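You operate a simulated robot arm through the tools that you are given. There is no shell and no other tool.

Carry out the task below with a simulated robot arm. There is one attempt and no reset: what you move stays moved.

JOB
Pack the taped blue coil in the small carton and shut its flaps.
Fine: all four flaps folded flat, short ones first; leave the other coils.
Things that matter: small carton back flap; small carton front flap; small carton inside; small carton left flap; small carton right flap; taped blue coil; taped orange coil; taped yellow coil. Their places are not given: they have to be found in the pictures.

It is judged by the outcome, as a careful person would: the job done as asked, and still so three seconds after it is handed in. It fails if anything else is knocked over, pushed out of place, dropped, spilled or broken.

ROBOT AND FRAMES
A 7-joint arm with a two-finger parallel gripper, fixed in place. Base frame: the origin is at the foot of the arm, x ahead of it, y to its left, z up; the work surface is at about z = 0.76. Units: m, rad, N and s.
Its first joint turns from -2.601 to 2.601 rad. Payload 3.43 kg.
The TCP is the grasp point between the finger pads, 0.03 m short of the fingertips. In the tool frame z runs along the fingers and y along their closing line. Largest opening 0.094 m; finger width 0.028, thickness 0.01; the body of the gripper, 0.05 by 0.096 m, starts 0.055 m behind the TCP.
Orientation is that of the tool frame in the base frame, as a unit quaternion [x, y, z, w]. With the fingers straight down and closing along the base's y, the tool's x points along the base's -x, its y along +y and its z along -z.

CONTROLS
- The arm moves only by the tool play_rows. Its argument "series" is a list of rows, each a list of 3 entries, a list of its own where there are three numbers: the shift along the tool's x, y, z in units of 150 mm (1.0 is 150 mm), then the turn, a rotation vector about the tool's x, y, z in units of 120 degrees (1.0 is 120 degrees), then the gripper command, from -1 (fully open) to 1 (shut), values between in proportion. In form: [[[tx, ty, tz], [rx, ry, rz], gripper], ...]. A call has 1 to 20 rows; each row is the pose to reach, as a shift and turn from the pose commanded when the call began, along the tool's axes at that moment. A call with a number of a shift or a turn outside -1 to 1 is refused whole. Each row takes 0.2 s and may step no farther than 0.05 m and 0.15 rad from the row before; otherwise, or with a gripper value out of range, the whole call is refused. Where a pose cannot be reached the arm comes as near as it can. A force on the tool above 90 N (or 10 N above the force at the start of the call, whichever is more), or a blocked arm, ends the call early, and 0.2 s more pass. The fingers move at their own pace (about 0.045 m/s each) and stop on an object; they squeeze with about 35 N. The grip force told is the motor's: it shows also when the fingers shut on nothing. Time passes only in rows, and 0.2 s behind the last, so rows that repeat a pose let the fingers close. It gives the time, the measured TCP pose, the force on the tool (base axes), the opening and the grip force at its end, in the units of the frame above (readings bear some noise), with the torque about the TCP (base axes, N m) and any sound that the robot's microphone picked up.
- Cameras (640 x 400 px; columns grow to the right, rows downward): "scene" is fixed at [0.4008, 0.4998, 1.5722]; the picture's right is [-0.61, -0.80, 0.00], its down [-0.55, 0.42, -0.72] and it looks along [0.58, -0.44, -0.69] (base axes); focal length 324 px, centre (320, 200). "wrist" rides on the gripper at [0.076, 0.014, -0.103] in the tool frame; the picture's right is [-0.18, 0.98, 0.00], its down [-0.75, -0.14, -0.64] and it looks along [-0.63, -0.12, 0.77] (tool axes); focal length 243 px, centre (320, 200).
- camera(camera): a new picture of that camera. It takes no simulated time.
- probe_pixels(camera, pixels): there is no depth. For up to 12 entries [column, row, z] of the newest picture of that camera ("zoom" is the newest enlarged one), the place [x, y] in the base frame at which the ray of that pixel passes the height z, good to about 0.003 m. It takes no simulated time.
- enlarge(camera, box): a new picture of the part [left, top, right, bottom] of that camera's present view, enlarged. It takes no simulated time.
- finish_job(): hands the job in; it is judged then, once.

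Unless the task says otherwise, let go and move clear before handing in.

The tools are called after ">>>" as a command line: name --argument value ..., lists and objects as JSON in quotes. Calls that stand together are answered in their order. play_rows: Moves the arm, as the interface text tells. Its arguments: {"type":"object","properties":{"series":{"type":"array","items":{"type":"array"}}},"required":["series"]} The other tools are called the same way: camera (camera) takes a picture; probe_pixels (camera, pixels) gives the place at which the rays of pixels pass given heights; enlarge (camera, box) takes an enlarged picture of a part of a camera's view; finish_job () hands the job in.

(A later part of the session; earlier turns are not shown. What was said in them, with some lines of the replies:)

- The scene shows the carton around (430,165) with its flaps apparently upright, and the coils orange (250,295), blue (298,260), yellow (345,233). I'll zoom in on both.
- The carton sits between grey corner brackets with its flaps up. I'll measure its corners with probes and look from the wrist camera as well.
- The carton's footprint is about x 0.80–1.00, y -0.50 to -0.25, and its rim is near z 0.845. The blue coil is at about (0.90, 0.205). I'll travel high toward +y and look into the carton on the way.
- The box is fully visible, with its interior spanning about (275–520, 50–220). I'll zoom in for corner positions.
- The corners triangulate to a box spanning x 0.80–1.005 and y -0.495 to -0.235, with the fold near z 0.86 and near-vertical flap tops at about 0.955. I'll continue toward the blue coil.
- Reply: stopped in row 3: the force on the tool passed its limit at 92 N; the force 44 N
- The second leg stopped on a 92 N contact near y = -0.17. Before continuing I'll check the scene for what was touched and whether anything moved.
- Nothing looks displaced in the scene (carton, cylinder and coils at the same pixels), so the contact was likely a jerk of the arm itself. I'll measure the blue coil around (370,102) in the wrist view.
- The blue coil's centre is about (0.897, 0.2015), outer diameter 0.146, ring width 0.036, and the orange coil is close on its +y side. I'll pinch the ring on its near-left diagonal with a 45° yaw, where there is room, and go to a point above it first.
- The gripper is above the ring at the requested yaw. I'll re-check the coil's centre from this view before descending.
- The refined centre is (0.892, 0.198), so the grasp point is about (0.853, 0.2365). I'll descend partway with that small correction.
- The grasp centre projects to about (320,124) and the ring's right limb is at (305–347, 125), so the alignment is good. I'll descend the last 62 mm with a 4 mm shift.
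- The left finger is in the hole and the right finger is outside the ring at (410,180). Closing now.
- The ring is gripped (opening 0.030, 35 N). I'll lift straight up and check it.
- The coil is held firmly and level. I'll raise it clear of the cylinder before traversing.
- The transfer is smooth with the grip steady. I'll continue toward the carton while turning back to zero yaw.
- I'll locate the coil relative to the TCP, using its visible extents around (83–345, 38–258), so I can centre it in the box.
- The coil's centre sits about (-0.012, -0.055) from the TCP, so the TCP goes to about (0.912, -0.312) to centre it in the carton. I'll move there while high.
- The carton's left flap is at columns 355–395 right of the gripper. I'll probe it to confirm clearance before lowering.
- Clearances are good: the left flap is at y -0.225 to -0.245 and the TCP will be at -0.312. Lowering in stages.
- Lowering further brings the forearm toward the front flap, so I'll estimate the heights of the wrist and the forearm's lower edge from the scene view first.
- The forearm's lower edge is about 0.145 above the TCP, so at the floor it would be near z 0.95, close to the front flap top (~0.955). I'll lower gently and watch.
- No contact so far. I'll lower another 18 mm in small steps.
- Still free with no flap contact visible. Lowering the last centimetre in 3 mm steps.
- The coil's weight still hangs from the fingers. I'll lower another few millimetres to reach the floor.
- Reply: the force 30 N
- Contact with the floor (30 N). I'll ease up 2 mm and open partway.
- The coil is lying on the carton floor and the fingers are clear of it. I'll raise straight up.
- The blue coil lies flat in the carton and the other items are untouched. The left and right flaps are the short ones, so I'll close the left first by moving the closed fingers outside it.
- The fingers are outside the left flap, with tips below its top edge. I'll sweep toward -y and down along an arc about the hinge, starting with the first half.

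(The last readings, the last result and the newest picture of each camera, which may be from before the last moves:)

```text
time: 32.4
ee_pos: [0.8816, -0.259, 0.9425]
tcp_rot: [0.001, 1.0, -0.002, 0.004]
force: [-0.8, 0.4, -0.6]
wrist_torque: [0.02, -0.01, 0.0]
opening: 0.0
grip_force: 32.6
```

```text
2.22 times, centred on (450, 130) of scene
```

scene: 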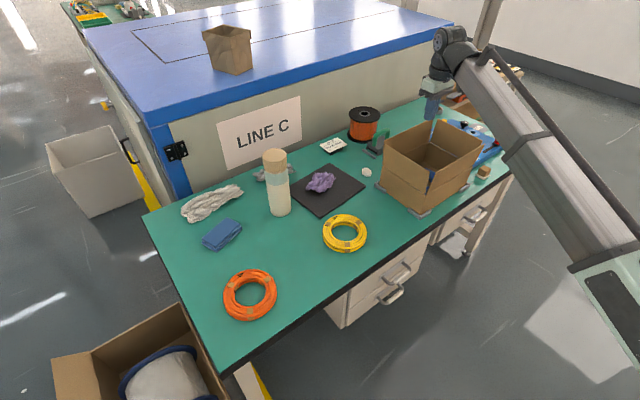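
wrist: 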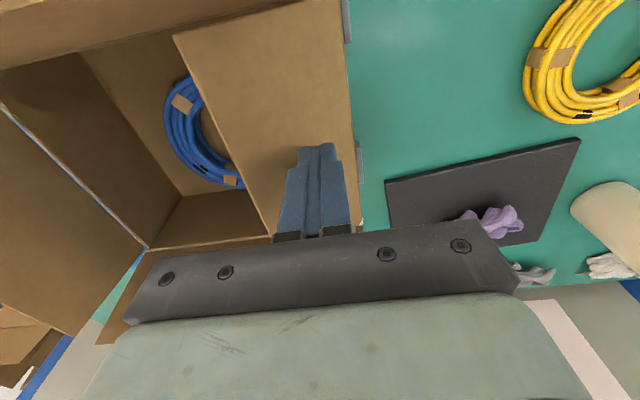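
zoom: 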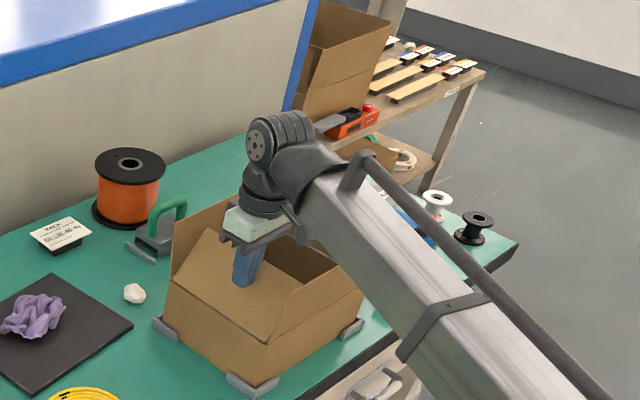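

The left flap is folding in with negligible force. Continuing the arc down to flat.

>>> play_rows --series '[[[0, -0.06, 0.04], [0, 0, 0], 1], [[0, -0.107, 0.087], [0, 0, 0], 1], [[0, -0.153, 0.16], [0, 0, 0], 1], [[0, -0.187, 0.22], [0, 0, 0], 1], [[0, -0.2, 0.26], [0, 0, 0], 1], [[0, -0.21, 0.3], [0, 0, 0], 1], [[0, -0.21, 0.32], [0, 0, 0], 1], [[0, -0.21, 0.32], [0, 0, 0], 1]]'

>>> camera --camera "wrist"

>>> enlarge --camera "scene" --box '[350, 40, 550, 220]'

```text
time: 34.1
ee_pos: [0.8826, -0.2907, 0.8943]
tcp_rot: [0.001, 1.0, -0.003, 0.005]
force: [0.2, -0.2, -1.0]
wrist_torque: [-0.01, 0.0, 0.0]
opening: 0.0
grip_force: 32.7
```

```text
taken
```

wrist: 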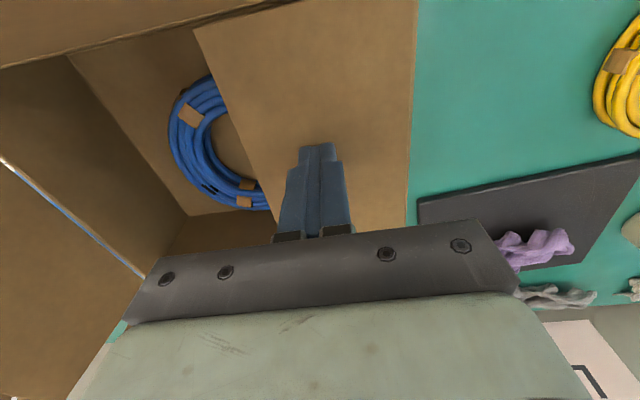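

```text
2.22 times, centred on (450, 130) of scene
```

zoom: 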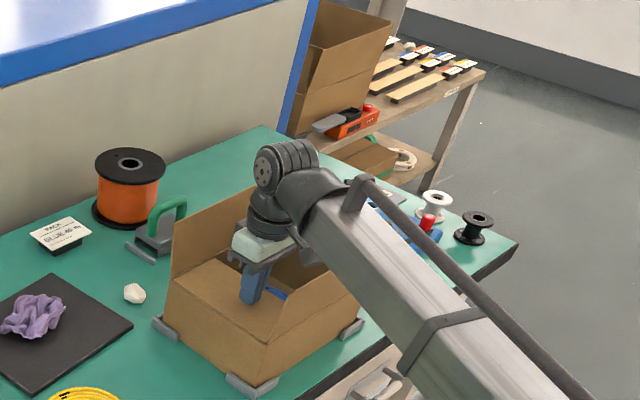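

The left flap looks nearly flat. I'll press a few millimetres more until contact registers.

>>> play_rows --series '[[[0, 0, 0.015], [0, 0, 0], 1], [[0, 0, 0.03], [0, 0, 0], 1], [[0, 0, 0.045], [0, 0, 0], 1], [[0, 0, 0.045], [0, 0, 0], 1]]'

>>> enlarge --camera "scene" --box '[370, 100, 510, 220]'

```text
time: 35.1
ee_pos: [0.8825, -0.2909, 0.8934]
tcp_rot: [0.0, 1.0, -0.002, 0.007]
force: [7.3, 5.4, 72.5]
wrist_torque: [0.22, 0.64, -0.05]
opening: 0.0
grip_force: 32.5
```

```text
3.33 times, centred on (440, 160) of scene
```

zoom: 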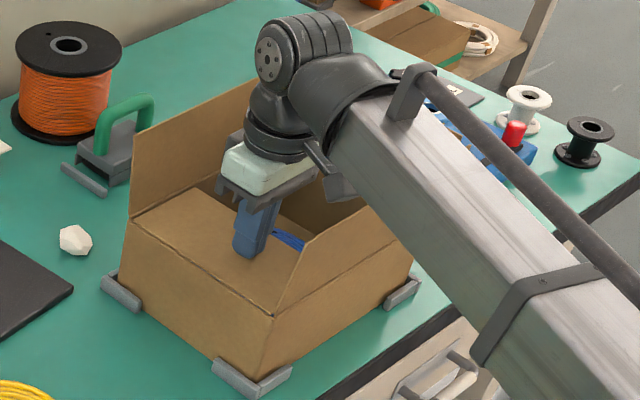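

A hard stop at tip z ≈ 0.863 means the left flap is flat. I'll lift off and see whether it stays.

>>> play_rows --series '[[[0, 0, -0.08], [0, 0, 0], 1], [[0, 0, -0.25], [0, 0, 0], 1], [[0, 0, -0.5], [0, 0, 0], 1], [[0, 0, -0.75], [0, 0, 0], 1], [[0, 0, -0.97], [0, 0, 0], 1], [[0, 0, -0.97], [0, 0, 0], 1]]'

>>> camera --camera "wrist"

>>> enlarge --camera "scene" --box '[370, 100, 510, 220]'

```text
time: 36.5
ee_pos: [0.8799, -0.291, 1.0358]
tcp_rot: [0.002, 1.0, -0.001, 0.004]
force: [0.0, 0.3, 1.0]
wrist_torque: [0.0, -0.03, 0.02]
opening: 0.0
grip_force: 32.9
```

```text
taken
```

wrist: 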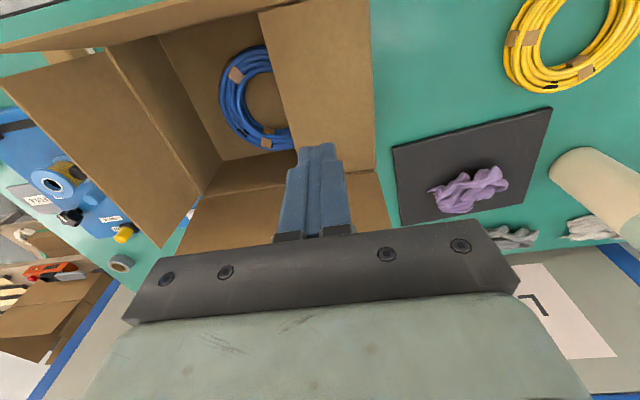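

```text
3.33 times, centred on (440, 160) of scene
```

zoom: 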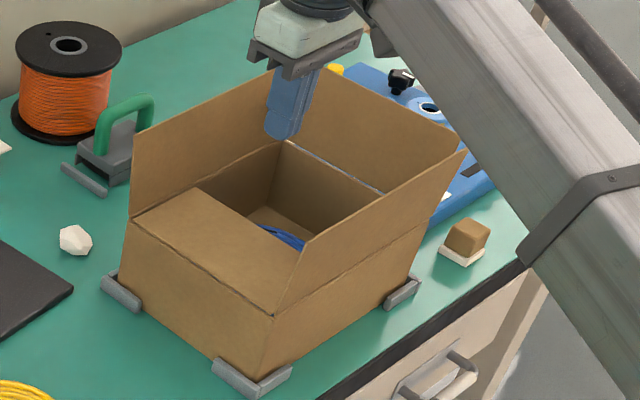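

The left flap stays flat. Next is the right flap: I'll go over it at height and come down on its outer side near x 0.83, where the reach is shortest.

>>> play_rows --series '[[[0.05, -0.16, -0.1], [0, 0, 0], 1], [[0.1, -0.32, -0.2], [0, 0, 0], 1], [[0.15, -0.5, -0.3], [0, 0, 0], 1], [[0.2, -0.68, -0.35], [0, 0, 0], 1], [[0.25, -0.84, -0.35], [0, 0, 0], 1], [[0.3, -0.97, -0.35], [0, 0, 0], 1], [[0.3, -0.97, -0.35], [0, 0, 0], 1]]'

>>> play_rows --series '[[[0.01, -0.16, 0], [0, 0, 0], 1], [[0.02, -0.32, 0], [0, 0, 0], 1], [[0.03, -0.48, 0], [0, 0, 0], 1], [[0.03, -0.6, 0], [0, 0, 0], 1], [[0.03, -0.73, 0], [0, 0, 0], 1], [[0.03, -0.73, 0], [0, 0, 0], 1]]'

>>> camera --camera "wrist"

>>> camera --camera "scene"

```text
time: 38.1
ee_pos: [0.8351, -0.4359, 1.085]
tcp_rot: [0.001, 1.0, -0.003, 0.006]
force: [-0.3, -0.7, 1.0]
wrist_torque: [0.0, 0.01, -0.01]
opening: 0.0001
grip_force: 33.0
```

```text
time: 39.5
ee_pos: [0.8313, -0.5469, 1.0874]
tcp_rot: [0.0, 1.0, -0.003, 0.005]
force: [-0.5, 0.4, 0.2]
wrist_torque: [0.01, 0.0, -0.01]
opening: 0.0
grip_force: 33.2
```

```text
taken
```

wrist: 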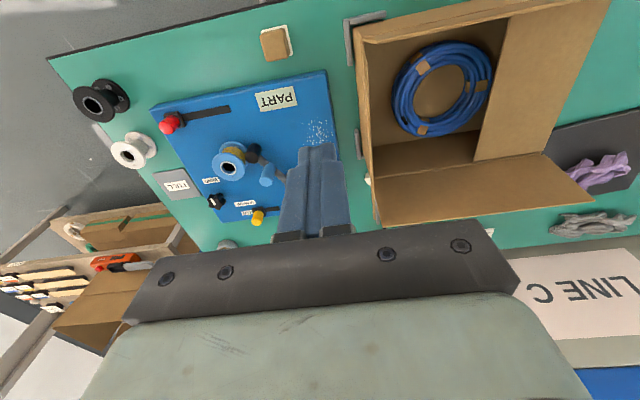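

```text
taken
```

scene: 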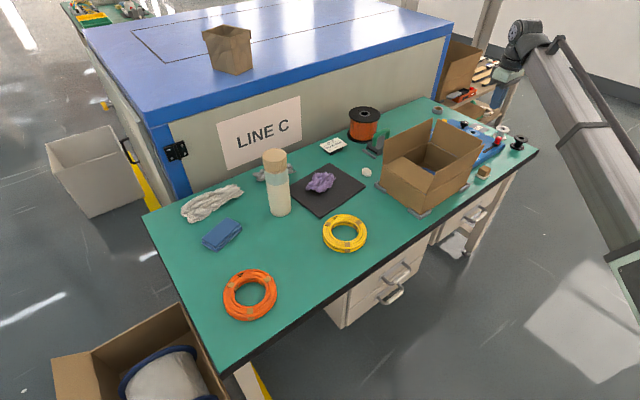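

The arm reached outside the right flap (its edge is at columns 356–380 in the wrist view). I'll descend so the tips are below the flap top.

>>> play_rows --series '[[[0, 0, 0.2], [0, 0, 0], 1], [[0, 0, 0.4], [0, 0, 0], 1], [[0, 0, 0.6], [0, 0, 0], 1], [[0, 0, 0.8], [0, 0, 0], 1], [[0, 0, 0.91], [0, 0, 0], 1], [[0, 0, 0.91], [0, 0, 0], 1]]'

>>> camera --camera "wrist"

>>> enlarge --camera "scene" --box '[370, 60, 570, 220]'

```text
time: 41.0
ee_pos: [0.8324, -0.5457, 0.9486]
tcp_rot: [0.001, 1.0, -0.003, 0.005]
force: [-0.4, 0.1, -0.6]
wrist_torque: [0.04, 0.01, 0.05]
opening: 0.0
grip_force: 32.8
```

```text
taken
```

wrist: 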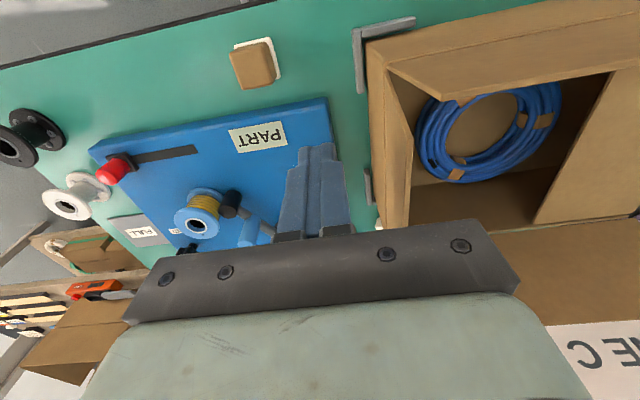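

```text
2.50 times, centred on (470, 140) of scene
```

zoom: 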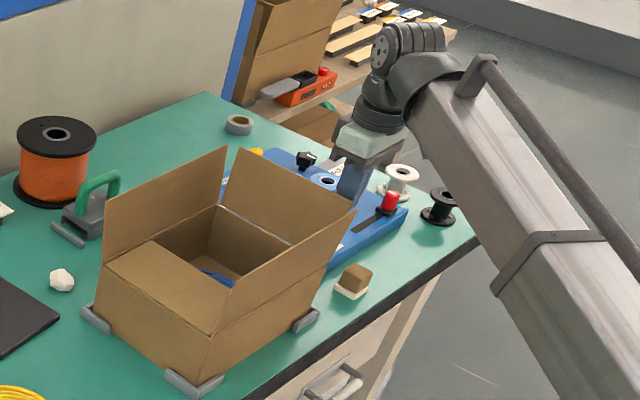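

The tips are outside the right flap and well placed. I'll sweep toward +y and down along the mirrored arc.

>>> play_rows --series '[[[0, 0.12, 0], [0, 0, 0], 1], [[0, 0.2, 0], [0, 0, 0], 1], [[-0.02, 0.28, 0], [0, 0, 0], 1], [[-0.05, 0.37, 0.015], [0, 0, 0], 1], [[-0.09, 0.471, 0.045], [0, 0, 0], 1], [[-0.13, 0.53, 0.075], [0, 0, 0], 1], [[-0.16, 0.578, 0.12], [0, 0, 0], 1], [[-0.18, 0.62, 0.18], [0, 0, 0], 1], [[-0.18, 0.647, 0.24], [0, 0, 0], 1], [[-0.18, 0.665, 0.29], [0, 0, 0], 1], [[-0.18, 0.671, 0.335], [0, 0, 0], 1], [[-0.18, 0.671, 0.335], [0, 0, 0], 1]]'

>>> camera --camera "wrist"

>>> enlarge --camera "scene" --box '[370, 60, 570, 220]'

```text
time: 43.5
ee_pos: [0.8594, -0.4449, 0.9]
tcp_rot: [0.001, 1.0, -0.004, 0.006]
force: [0.6, 0.4, 0.4]
wrist_torque: [0.01, -0.03, -0.03]
opening: 0.0
grip_force: 32.5
```

```text
taken
```

wrist: 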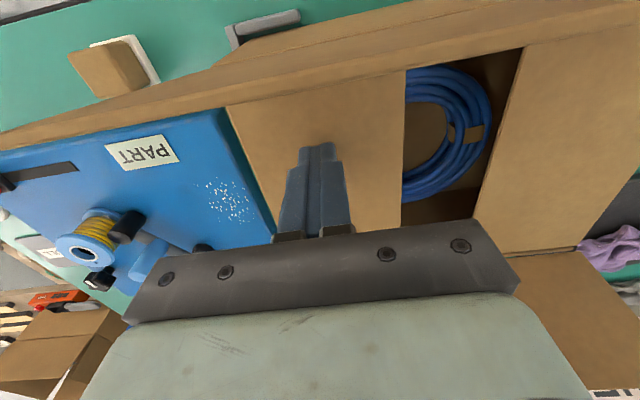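

```text
2.50 times, centred on (470, 140) of scene
```

zoom: 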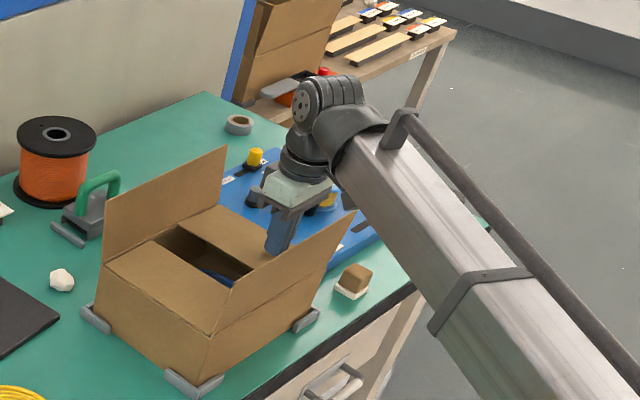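

The right flap is down. I'll press lightly to seat it and then lift off.

>>> play_rows --series '[[[0, 0, 0.015], [0, 0, 0], 1], [[0, 0, 0.03], [0, 0, 0], 1], [[0, 0, 0.04], [0, 0, 0], 1], [[0, 0, 0.04], [0, 0, 0], 1]]'

>>> play_rows --series '[[[0, 0, -0.08], [0, 0, 0], 1], [[0, 0, -0.25], [0, 0, 0], 1], [[0, 0, -0.5], [0, 0, 0], 1], [[0, 0, -0.75], [0, 0, 0], 1], [[0, 0, -0.97], [0, 0, 0], 1], [[0, 0, -0.97], [0, 0, 0], 1]]'

>>> camera --camera "wrist"

>>> enlarge --camera "scene" --box '[370, 100, 510, 220]'

```text
time: 44.5
ee_pos: [0.8596, -0.4456, 0.893]
tcp_rot: [0.001, 1.0, -0.003, 0.005]
force: [0.0, 0.2, 0.1]
wrist_torque: [-0.02, 0.0, 0.05]
opening: 0.0
grip_force: 32.5
```

```text
time: 46.0
ee_pos: [0.8597, -0.4449, 1.0407]
tcp_rot: [0.001, 1.0, -0.002, 0.005]
force: [0.7, 0.0, 0.4]
wrist_torque: [0.02, -0.04, -0.03]
opening: 0.0
grip_force: 32.9
```

```text
taken
```

wrist: 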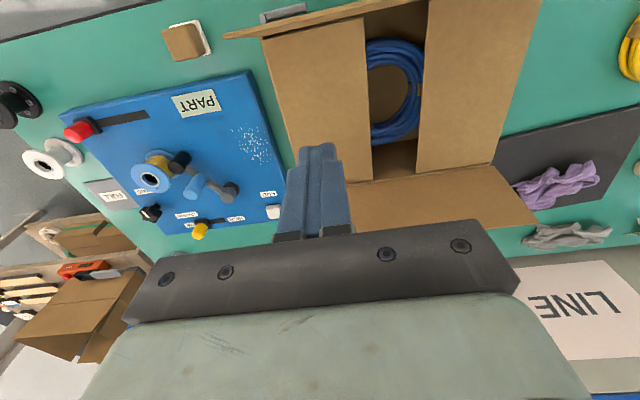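

```text
3.33 times, centred on (440, 160) of scene
```

zoom: 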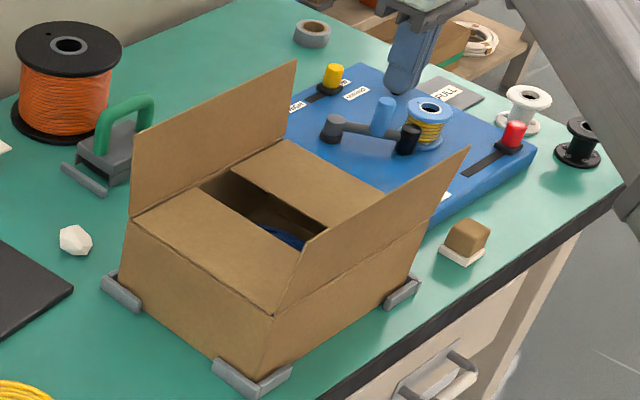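

Both short flaps are down flat and stay down. Next is the back flap, the farthest one. I'll triangulate its top edge from both cameras first.

>>> probe_pixels --camera "zoom" --pixels '[[134, 132, 0.94], [134, 132, 0.95], [134, 132, 0.96], [297, 60, 0.94], [297, 60, 0.95], [297, 60, 0.96]]'

>>> probe_pixels --camera "wrist" --pixels '[[537, 222, 0.94], [537, 222, 0.95], [537, 222, 0.96], [494, 165, 0.86], [352, 186, 0.86]]'

>>> enlarge --camera "wrist" --box '[220, 0, 560, 240]'

```text
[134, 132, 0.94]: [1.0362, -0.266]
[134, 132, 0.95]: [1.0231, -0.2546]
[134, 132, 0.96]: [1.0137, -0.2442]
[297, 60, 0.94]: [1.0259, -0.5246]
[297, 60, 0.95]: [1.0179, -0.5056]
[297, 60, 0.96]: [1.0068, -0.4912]
```

```text
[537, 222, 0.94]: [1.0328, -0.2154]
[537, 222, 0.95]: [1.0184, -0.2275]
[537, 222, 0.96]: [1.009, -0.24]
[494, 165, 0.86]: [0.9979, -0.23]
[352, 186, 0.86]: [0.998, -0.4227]
```

```text
1.67 times, centred on (390, 120) of wrist
```

zoom: 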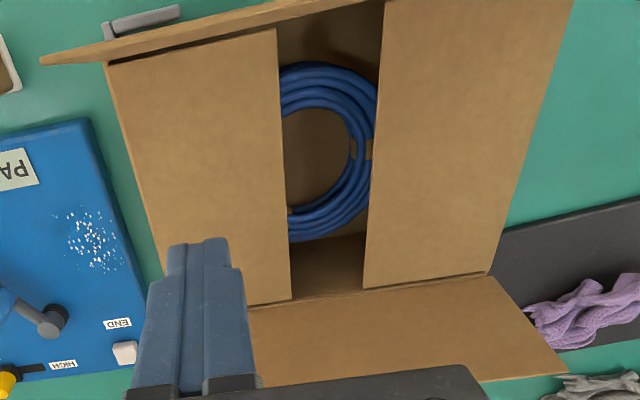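

The back flap's top edge is at about x 1.013, z 0.96. I'll fold the front flap first because that clears room for tilting the tool later, so I'm moving to its near side.

>>> play_rows --series '[[[0.15, 0.11, -0.1], [0, 0, 0], 1], [[0.34, 0.24, -0.15], [0, 0, 0], 1], [[0.55, 0.38, -0.15], [0, 0, 0], 1], [[0.77, 0.533, -0.15], [0, 0, 0], 1], [[0.77, 0.533, -0.15], [0, 0, 0], 1]]'

>>> play_rows --series '[[[0, 0, 0.2], [0, 0, 0], 1], [[0, 0, 0.4], [0, 0, 0], 1], [[0, 0, 0.6], [0, 0, 0], 1], [[0, 0, 0.75], [0, 0, 0], 1], [[0, 0, 0.75], [0, 0, 0], 1]]'

>>> camera --camera "wrist"

>>> enlarge --camera "scene" --box '[370, 60, 570, 220]'

```text
time: 47.1
ee_pos: [0.7418, -0.3651, 1.0598]
tcp_rot: [0.001, 1.0, -0.001, 0.004]
force: [0.5, 0.4, 0.1]
wrist_torque: [0.02, 0.03, 0.03]
opening: 0.0
grip_force: 33.0
```

```text
time: 48.4
ee_pos: [0.7431, -0.3658, 0.9482]
tcp_rot: [0.0, 1.0, -0.003, 0.005]
force: [-0.3, 0.1, 0.2]
wrist_torque: [-0.01, 0.02, 0.0]
opening: 0.0
grip_force: 32.9
```

```text
taken
```

wrist: 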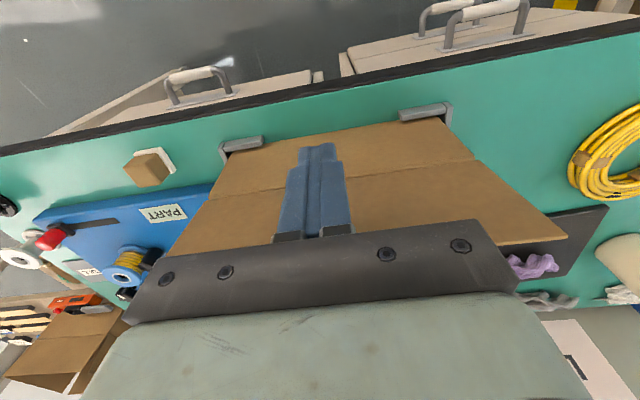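

```text
2.50 times, centred on (470, 140) of scene
```

zoom: 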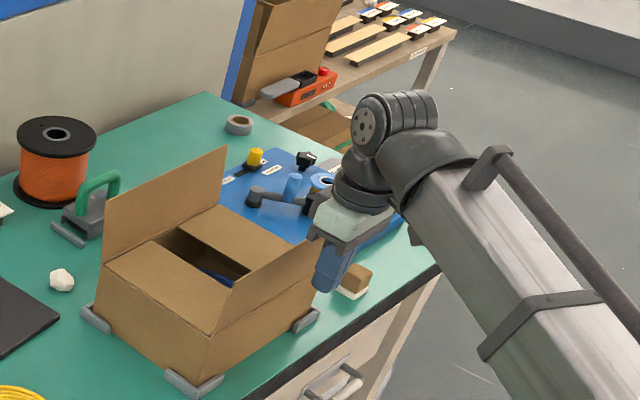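

The fingers are on the near side of the front flap. Sweeping toward +x and down.

>>> play_rows --series '[[[-0.1, 0, 0], [0, 0, 0], 1], [[-0.2, 0, 0], [0, 0, 0], 1], [[-0.3, 0, 0], [0, 0, 0], 1], [[-0.4, 0, 0.005], [0, 0, 0], 1], [[-0.5, 0, 0.03], [0, 0, 0], 1], [[-0.56, 0, 0.065], [0, 0, 0], 1], [[-0.61, 0, 0.115], [0, 0, 0], 1], [[-0.65, 0, 0.18], [0, 0, 0], 1], [[-0.68, 0, 0.24], [0, 0, 0], 1], [[-0.7, 0, 0.29], [0, 0, 0], 1], [[-0.7, 0, 0.33], [0, 0, 0], 1], [[-0.7, 0, 0.33], [0, 0, 0], 1]]'

>>> camera --camera "wrist"

>>> enlarge --camera "scene" --box '[370, 60, 570, 220]'

```text
time: 51.0
ee_pos: [0.8482, -0.3659, 0.8995]
tcp_rot: [0.001, 1.0, -0.002, 0.004]
force: [-0.8, -0.2, -0.1]
wrist_torque: [0.03, -0.04, -0.01]
opening: 0.0002
grip_force: 33.1
```

```text
taken
```

wrist: 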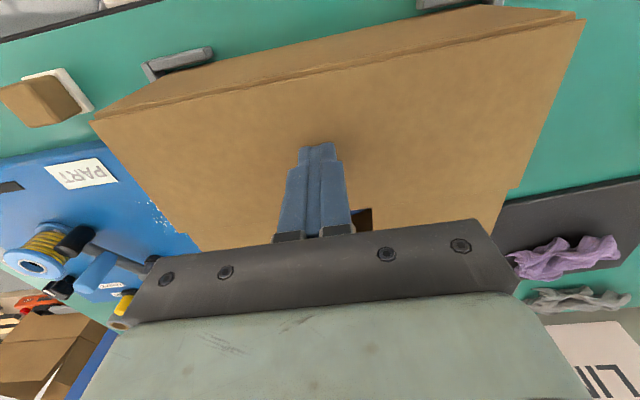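

```text
2.50 times, centred on (470, 140) of scene
```

zoom: 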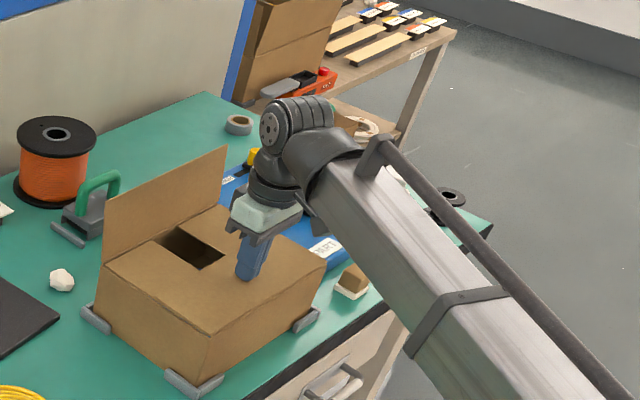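

The front flap is folded down. I'll press it lightly until contact and then lift.

>>> play_rows --series '[[[0, 0, 0.012], [0, 0, 0], 1], [[0, 0, 0.024], [0, 0, 0], 1], [[0, 0, 0.03], [0, 0, 0], 1], [[0, 0, 0.03], [0, 0, 0], 1]]'

>>> play_rows --series '[[[0, 0, -0.08], [0, 0, 0], 1], [[0, 0, -0.25], [0, 0, 0], 1], [[0, 0, -0.5], [0, 0, 0], 1], [[0, 0, -0.75], [0, 0, 0], 1], [[0, 0, -0.99], [0, 0, 0], 1], [[0, 0, -0.99], [0, 0, 0], 1]]'

>>> camera --camera "wrist"

>>> enlarge --camera "scene" --box '[370, 100, 510, 220]'

```text
time: 52.0
ee_pos: [0.8486, -0.3664, 0.8969]
tcp_rot: [0.001, 1.0, -0.002, 0.006]
force: [1.6, -3.3, 29.8]
wrist_torque: [-0.05, 0.33, 0.05]
opening: 0.0
grip_force: 33.2
```

```text
time: 53.4
ee_pos: [0.8482, -0.3663, 1.0413]
tcp_rot: [0.001, 1.0, -0.002, 0.005]
force: [0.2, -0.2, 0.2]
wrist_torque: [0.03, 0.02, 0.02]
opening: 0.0001
grip_force: 33.0
```

```text
taken
```

wrist: 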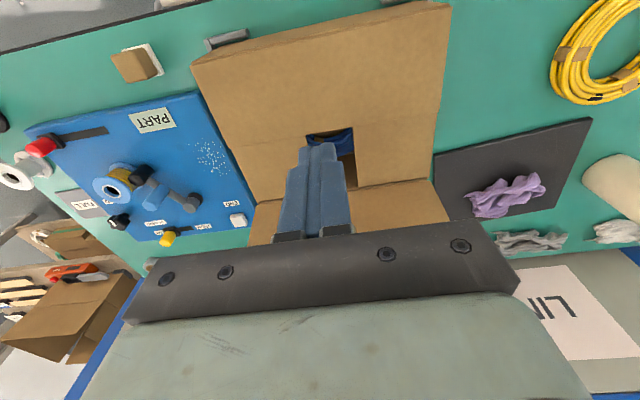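

```text
3.33 times, centred on (440, 160) of scene
```

zoom: 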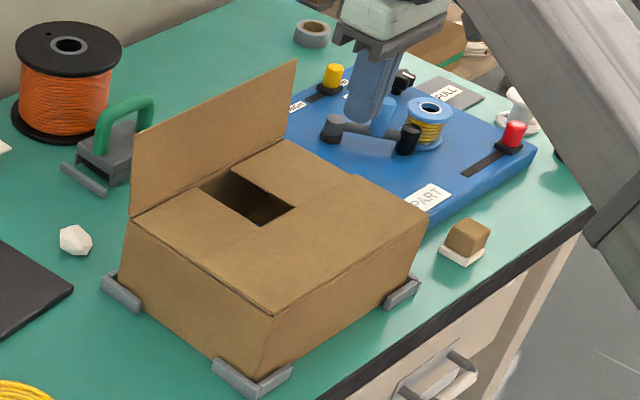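

The front flap is flat over the short ones. Before hooking the back flap I need to know what stands behind it, so I'll probe the green-handled tool at (115,130–190) and the spool.

>>> probe_pixels --camera "zoom" --pixels '[[85, 182, 0.76], [125, 180, 0.78], [105, 155, 0.78], [140, 105, 0.84], [140, 105, 0.86], [95, 140, 0.8], [68, 140, 0.76], [68, 40, 0.85]]'

>>> enlarge --camera "scene" --box '[330, 80, 450, 180]'

```text
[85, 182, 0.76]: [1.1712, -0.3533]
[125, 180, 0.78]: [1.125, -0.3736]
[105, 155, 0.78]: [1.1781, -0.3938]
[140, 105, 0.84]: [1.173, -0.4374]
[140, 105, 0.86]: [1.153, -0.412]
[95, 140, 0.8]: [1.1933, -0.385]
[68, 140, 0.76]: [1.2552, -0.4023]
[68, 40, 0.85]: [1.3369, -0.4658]
```

```text
4.00 times, centred on (390, 130) of scene
```

zoom: 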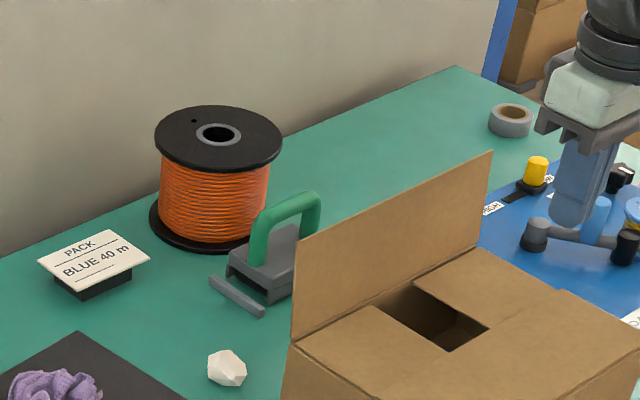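

The green tool is behind at x ≈ 1.12–1.19 and low, so hooking the flap from above with a 30° outward tilt is feasible. First I'll raise, shift to y -0.27 and tilt, all above the box.

>>> play_rows --series '[[[-0.11, 0.13, -0.1], [0, -0.05, 0], 1], [[-0.22, 0.26, -0.2], [0, -0.1, 0], 1], [[-0.33, 0.39, -0.3], [0, -0.15, 0], 1], [[-0.45, 0.52, -0.4], [0, -0.2, 0], 1], [[-0.56, 0.64, -0.4], [0, -0.25, 0], 1], [[-0.66, 0.64, -0.4], [0, -0.25, 0], 1], [[-0.66, 0.64, -0.4], [0, -0.25, 0], 1]]'

>>> camera --camera "wrist"

>>> enlarge --camera "scene" --box '[350, 20, 550, 220]'

```text
time: 55.0
ee_pos: [0.9475, -0.2686, 1.1043]
tcp_rot: [0.0, 0.965, -0.002, 0.264]
force: [-0.3, 0.6, -0.3]
wrist_torque: [-0.01, -0.01, -0.02]
opening: 0.0
grip_force: 33.3
```

```text
taken
```

wrist: 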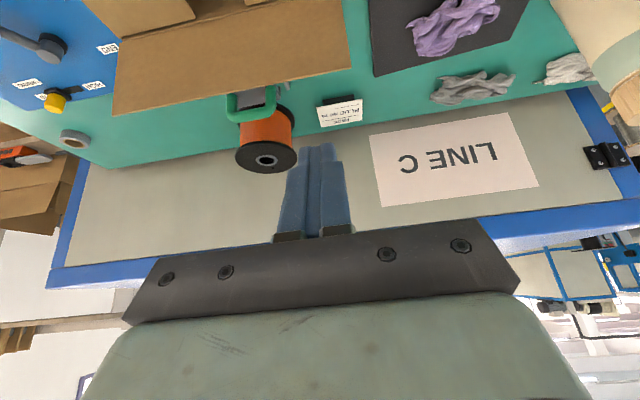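

```text
2.00 times, centred on (450, 120) of scene
```

zoom: 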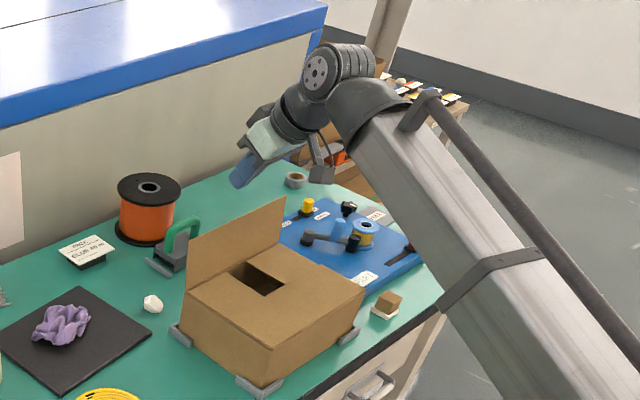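

The tilt is correct and the flap's top edge appears from (113,115) to (350,68). I'll check its place and move out over it.

>>> probe_pixels --camera "wrist" --pixels '[[350, 68, 0.96], [113, 114, 0.96], [230, 91, 0.96]]'

>>> play_rows --series '[[[-0.12, 0, 0.15], [0, 0, 0], 1], [[-0.24, 0, 0.31], [0, 0, 0], 1], [[-0.34, 0, 0.47], [0, 0, 0], 1], [[-0.42, 0, 0.63], [0, 0, 0], 1], [[-0.42, 0, 0.63], [0, 0, 0], 1]]'

>>> camera --camera "wrist"

>>> enlarge --camera "scene" --box '[350, 20, 550, 220]'

```text
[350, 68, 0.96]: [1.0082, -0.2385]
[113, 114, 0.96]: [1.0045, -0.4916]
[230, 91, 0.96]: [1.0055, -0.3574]
```

```text
time: 56.1
ee_pos: [1.0489, -0.2694, 1.0547]
tcp_rot: [0.001, 0.965, -0.003, 0.263]
force: [-0.2, -0.1, 0.6]
wrist_torque: [0.02, 0.04, -0.03]
opening: 0.0
grip_force: 32.9
```

```text
taken
```

wrist: 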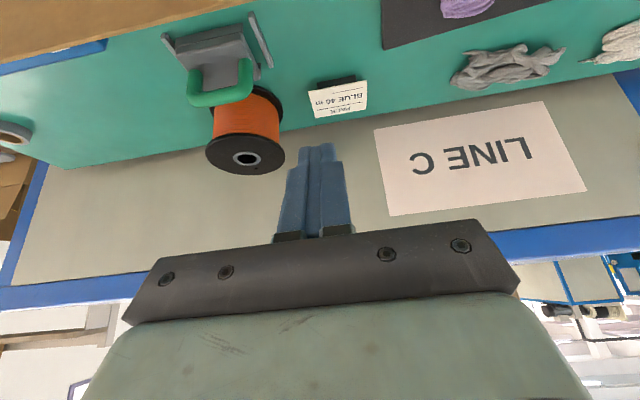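

```text
2.00 times, centred on (450, 120) of scene
```

zoom: 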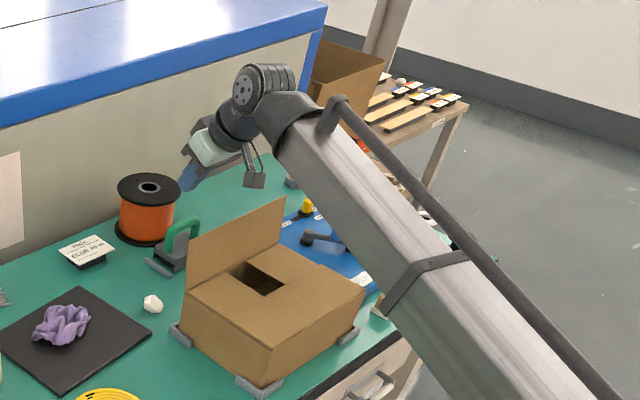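

The reach is good, with the fingertips beyond the flap edge. I'll lower them behind the back flap.

>>> play_rows --series '[[[0.08, 0, 0.14], [0, 0, 0], 1], [[0.16, 0, 0.28], [0, 0, 0], 1], [[0.24, 0, 0.415], [0, 0, 0], 1], [[0.313, 0, 0.543], [0, 0, 0], 1], [[0.313, 0, 0.543], [0, 0, 0], 1]]'

>>> camera --camera "wrist"

>>> enlarge --camera "scene" --box '[350, 40, 530, 220]'

```text
time: 57.4
ee_pos: [1.051, -0.2706, 0.9615]
tcp_rot: [0.0, 0.964, -0.002, 0.264]
force: [-0.1, -0.1, 1.0]
wrist_torque: [0.04, -0.02, -0.02]
opening: 0.0001
grip_force: 32.7
```

```text
taken
```

wrist: 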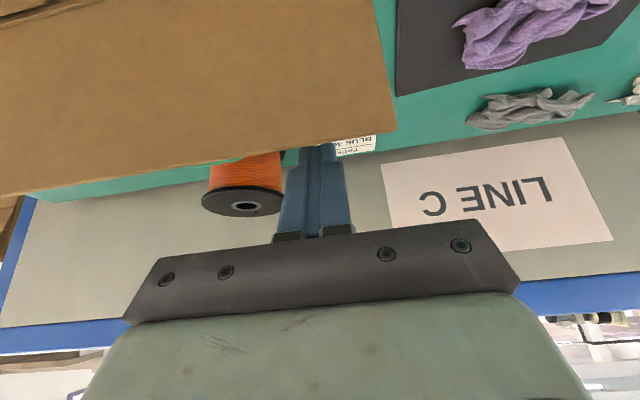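

```text
2.22 times, centred on (440, 130) of scene
```

zoom: 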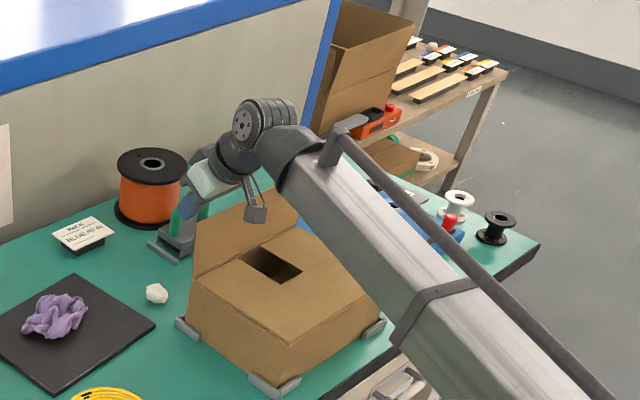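

The fingertips are behind the back flap, hidden at (315,150) in the wrist view. I'll pull it toward -x past vertical.

>>> play_rows --series '[[[0.07, 0, -0.04], [0, 0, 0], 1], [[0.139, 0, -0.08], [0, 0, 0], 1], [[0.2, 0, -0.115], [0, 0, 0], 1], [[0.254, 0, -0.147], [0, 0, 0], 1], [[0.376, 0, -0.202], [0, 0, 0], 1], [[0.528, 0, -0.239], [0, 0, 0], 1], [[0.528, 0, -0.239], [0, 0, 0], 1]]'

>>> camera --camera "wrist"

>>> enlarge --camera "scene" --box '[350, 40, 530, 220]'

```text
time: 59.0
ee_pos: [0.9633, -0.2721, 0.9508]
tcp_rot: [0.0, 0.965, -0.002, 0.264]
force: [0.2, -0.4, 0.2]
wrist_torque: [-0.03, 0.01, -0.02]
opening: 0.0
grip_force: 33.2
```

```text
taken
```

wrist: 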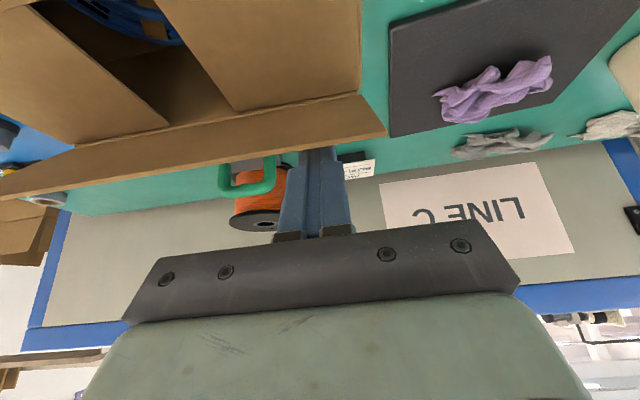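

```text
2.22 times, centred on (440, 130) of scene
```

zoom: 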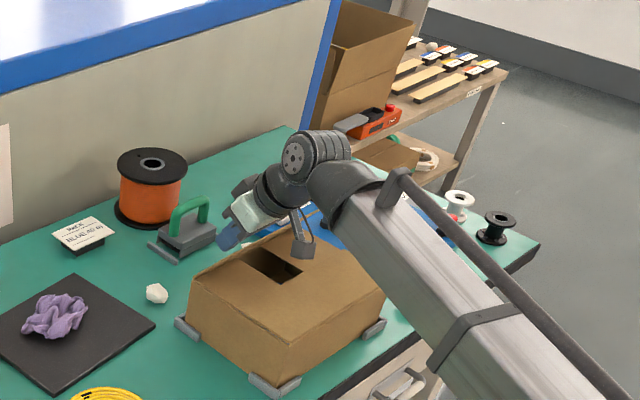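

The back flap is now leaning inward, in front of the fingertips at (315,145). I'll continue the arc down to flat.

>>> play_rows --series '[[[0.04, 0, 0.003], [0, 0, 0], 1], [[0.078, 0, 0.008], [0, 0, 0], 1], [[0.115, 0, 0.016], [0, 0, 0], 1], [[0.151, 0, 0.028], [0, 0, 0], 1], [[0.185, 0, 0.042], [0, 0, 0], 1], [[0.216, 0, 0.06], [0, 0, 0], 1], [[0.25, 0, 0.08], [0, 0, 0], 1], [[0.278, 0, 0.101], [0, 0, 0], 1], [[0.305, 0, 0.125], [0, 0, 0], 1], [[0.328, 0, 0.149], [0, 0, 0], 1], [[0.34, 0, 0.163], [0, 0, 0], 1], [[0.34, 0, 0.163], [0, 0, 0], 1]]'

>>> camera --camera "wrist"

>>> enlarge --camera "scene" --box '[350, 40, 530, 220]'

```text
time: 61.5
ee_pos: [0.9318, -0.2701, 0.9049]
tcp_rot: [0.0, 0.964, -0.002, 0.265]
force: [-0.1, 0.1, 0.0]
wrist_torque: [0.0, -0.02, -0.04]
opening: 0.0002
grip_force: 33.1
```

```text
taken
```

wrist: 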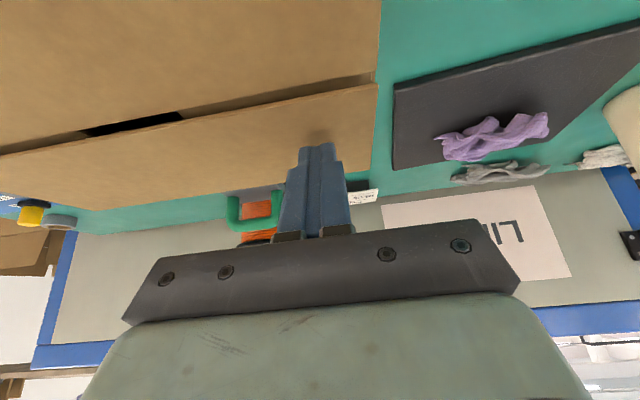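

```text
2.22 times, centred on (440, 130) of scene
```

zoom: 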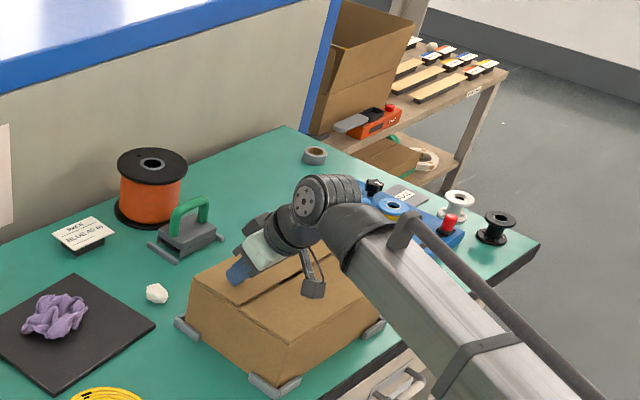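

The back flap is nearly flat, with a slight gap still visible. I'll press gently until contact.

>>> play_rows --series '[[[0.008, 0, 0.013], [0, 0, 0], 1], [[0.016, 0, 0.026], [0, 0, 0], 1], [[0.02, 0, 0.035], [0, 0, 0], 1], [[0.02, 0, 0.035], [0, 0, 0], 1]]'

>>> camera --camera "wrist"

```text
time: 62.5
ee_pos: [0.9318, -0.2702, 0.8996]
tcp_rot: [0.001, 0.964, -0.003, 0.266]
force: [-5.4, -1.3, 23.4]
wrist_torque: [-0.03, 0.13, 0.0]
opening: 0.0001
grip_force: 33.2
```

```text
taken
```

wrist: 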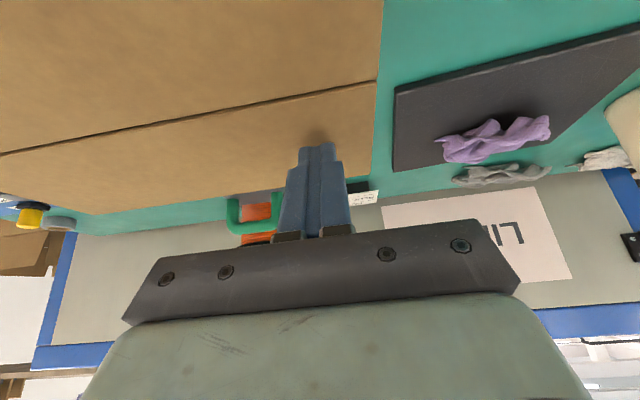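

The back flap is flat and meets the front one in a closed seam. I'll lift away straight up.

>>> play_rows --series '[[[-0.05, 0, -0.087], [0, 0, 0], 1], [[-0.15, 0, -0.26], [0, 0, 0], 1], [[-0.27, 0, -0.47], [0, 0, 0], 1], [[-0.4, 0, -0.69], [0, 0, 0], 1], [[-0.53, 0, -0.92], [0, 0, 0], 1], [[-0.53, 0, -0.92], [0, 0, 0], 1]]'

>>> camera --camera "wrist"

>>> enlarge --camera "scene" --box '[370, 100, 510, 220]'

```text
time: 64.0
ee_pos: [0.9298, -0.268, 1.0598]
tcp_rot: [0.001, 0.964, -0.002, 0.264]
force: [0.3, 0.1, -0.4]
wrist_torque: [0.01, 0.01, 0.0]
opening: 0.0
grip_force: 33.2
```

```text
taken
```

wrist: 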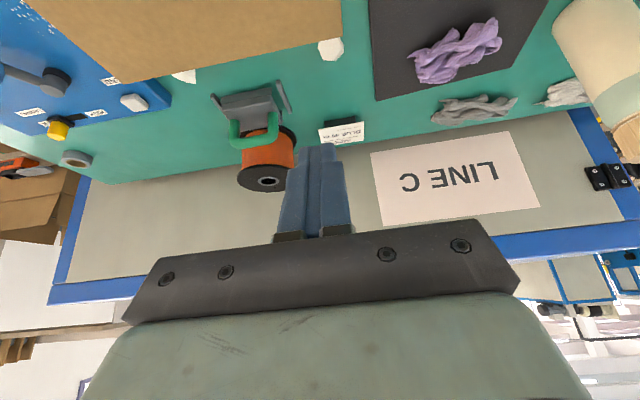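

```text
3.33 times, centred on (440, 160) of scene
```

zoom: 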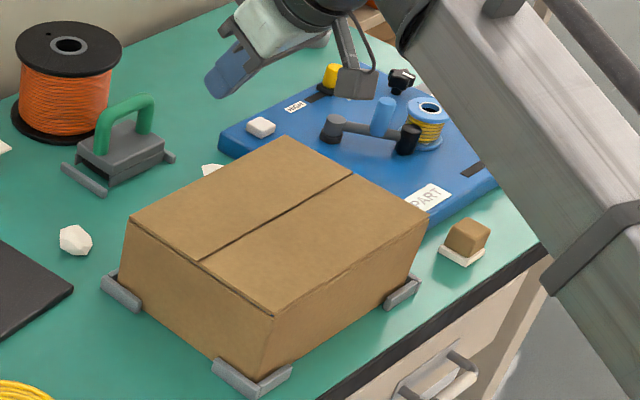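

All four flaps are flat with a closed seam from (200,260) to (350,178). I'll straighten the tool, back off, and do a final check.

>>> play_rows --series '[[[0.05, 0, -0.1], [0, 0.05, 0], 1], [[0.15, 0, -0.2], [0, 0.1, 0], 1], [[0.25, 0, -0.35], [0, 0.15, 0], 1], [[0.35, 0, -0.5], [0, 0.2, 0], 1], [[0.45, 0, -0.65], [0, 0.25, 0], 1], [[0.55, 0, -0.8], [0, 0.25, 0], 1], [[0.55, 0, -0.8], [0, 0.25, 0], 1]]'

>>> play_rows --series '[[[0, -0.2, 0], [0, 0, 0], 1], [[0, -0.4, 0], [0, 0, 0], 0.5], [[0, -0.6, 0], [0, 0, 0], 0], [[0, -0.8, 0], [0, 0, 0], -0.5], [[0, -0.97, 0], [0, 0, 0], -1], [[0, -0.97, 0], [0, 0, 0], -1]]'

>>> camera --camera "wrist"

>>> camera --camera "scene"

```text
time: 65.5
ee_pos: [0.7967, -0.2686, 1.1196]
tcp_rot: [0.001, 1.0, -0.003, 0.004]
force: [0.0, 0.5, 0.4]
wrist_torque: [0.0, 0.0, -0.02]
opening: 0.0
grip_force: 33.5
```

```text
time: 67.0
ee_pos: [0.7978, -0.4133, 1.1179]
tcp_rot: [0.001, 1.0, -0.003, 0.004]
force: [0.1, 0.2, 0.1]
wrist_torque: [-0.02, 0.03, -0.03]
opening: 0.0937
grip_force: 0.1
```

```text
taken
```

wrist: 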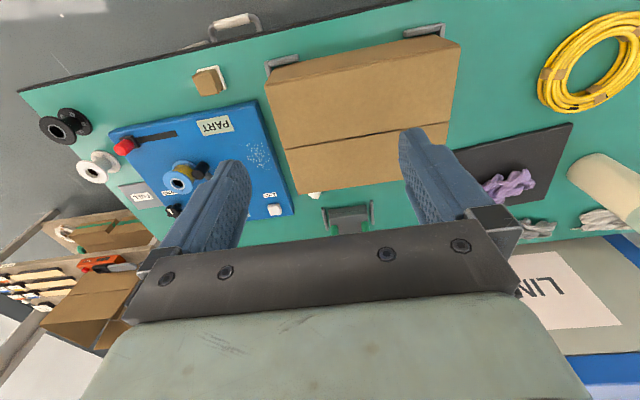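

```text
taken
```

scene: 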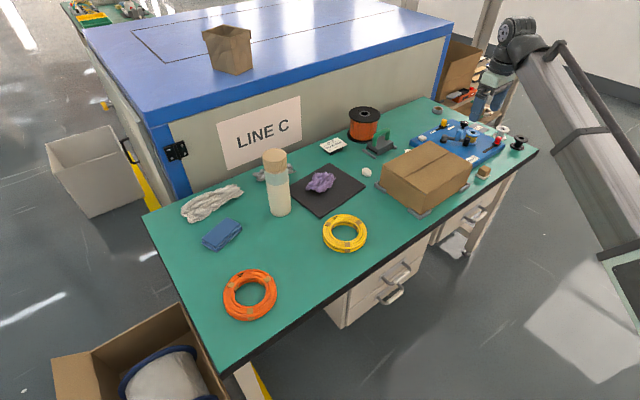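

The carton at (425,175) is closed flat, the orange (250,295) and yellow (345,233) coils are where they started, and nothing else has moved. The arm is clear, so I'm handing in.

>>> finish_job

```text
The job is handed in.
```

The taped blue coil is packed in the small carton and all four flaps are folded flat. I closed the left and right (short) flaps first, then the front and the back.

In the final pictures the flaps are lying flat with the seam closed. The orange and yellow coils are where they started, and nothing else looks moved. The arm had let go and was clear of the carton before I handed in.

The arm stopped once early on, at about 92 N, while moving high above the table with nothing in the gripper. I saw nothing it could have hit, and nothing on the table had moved; it was probably a jerk of the arm itself, but I didn't confirm that.
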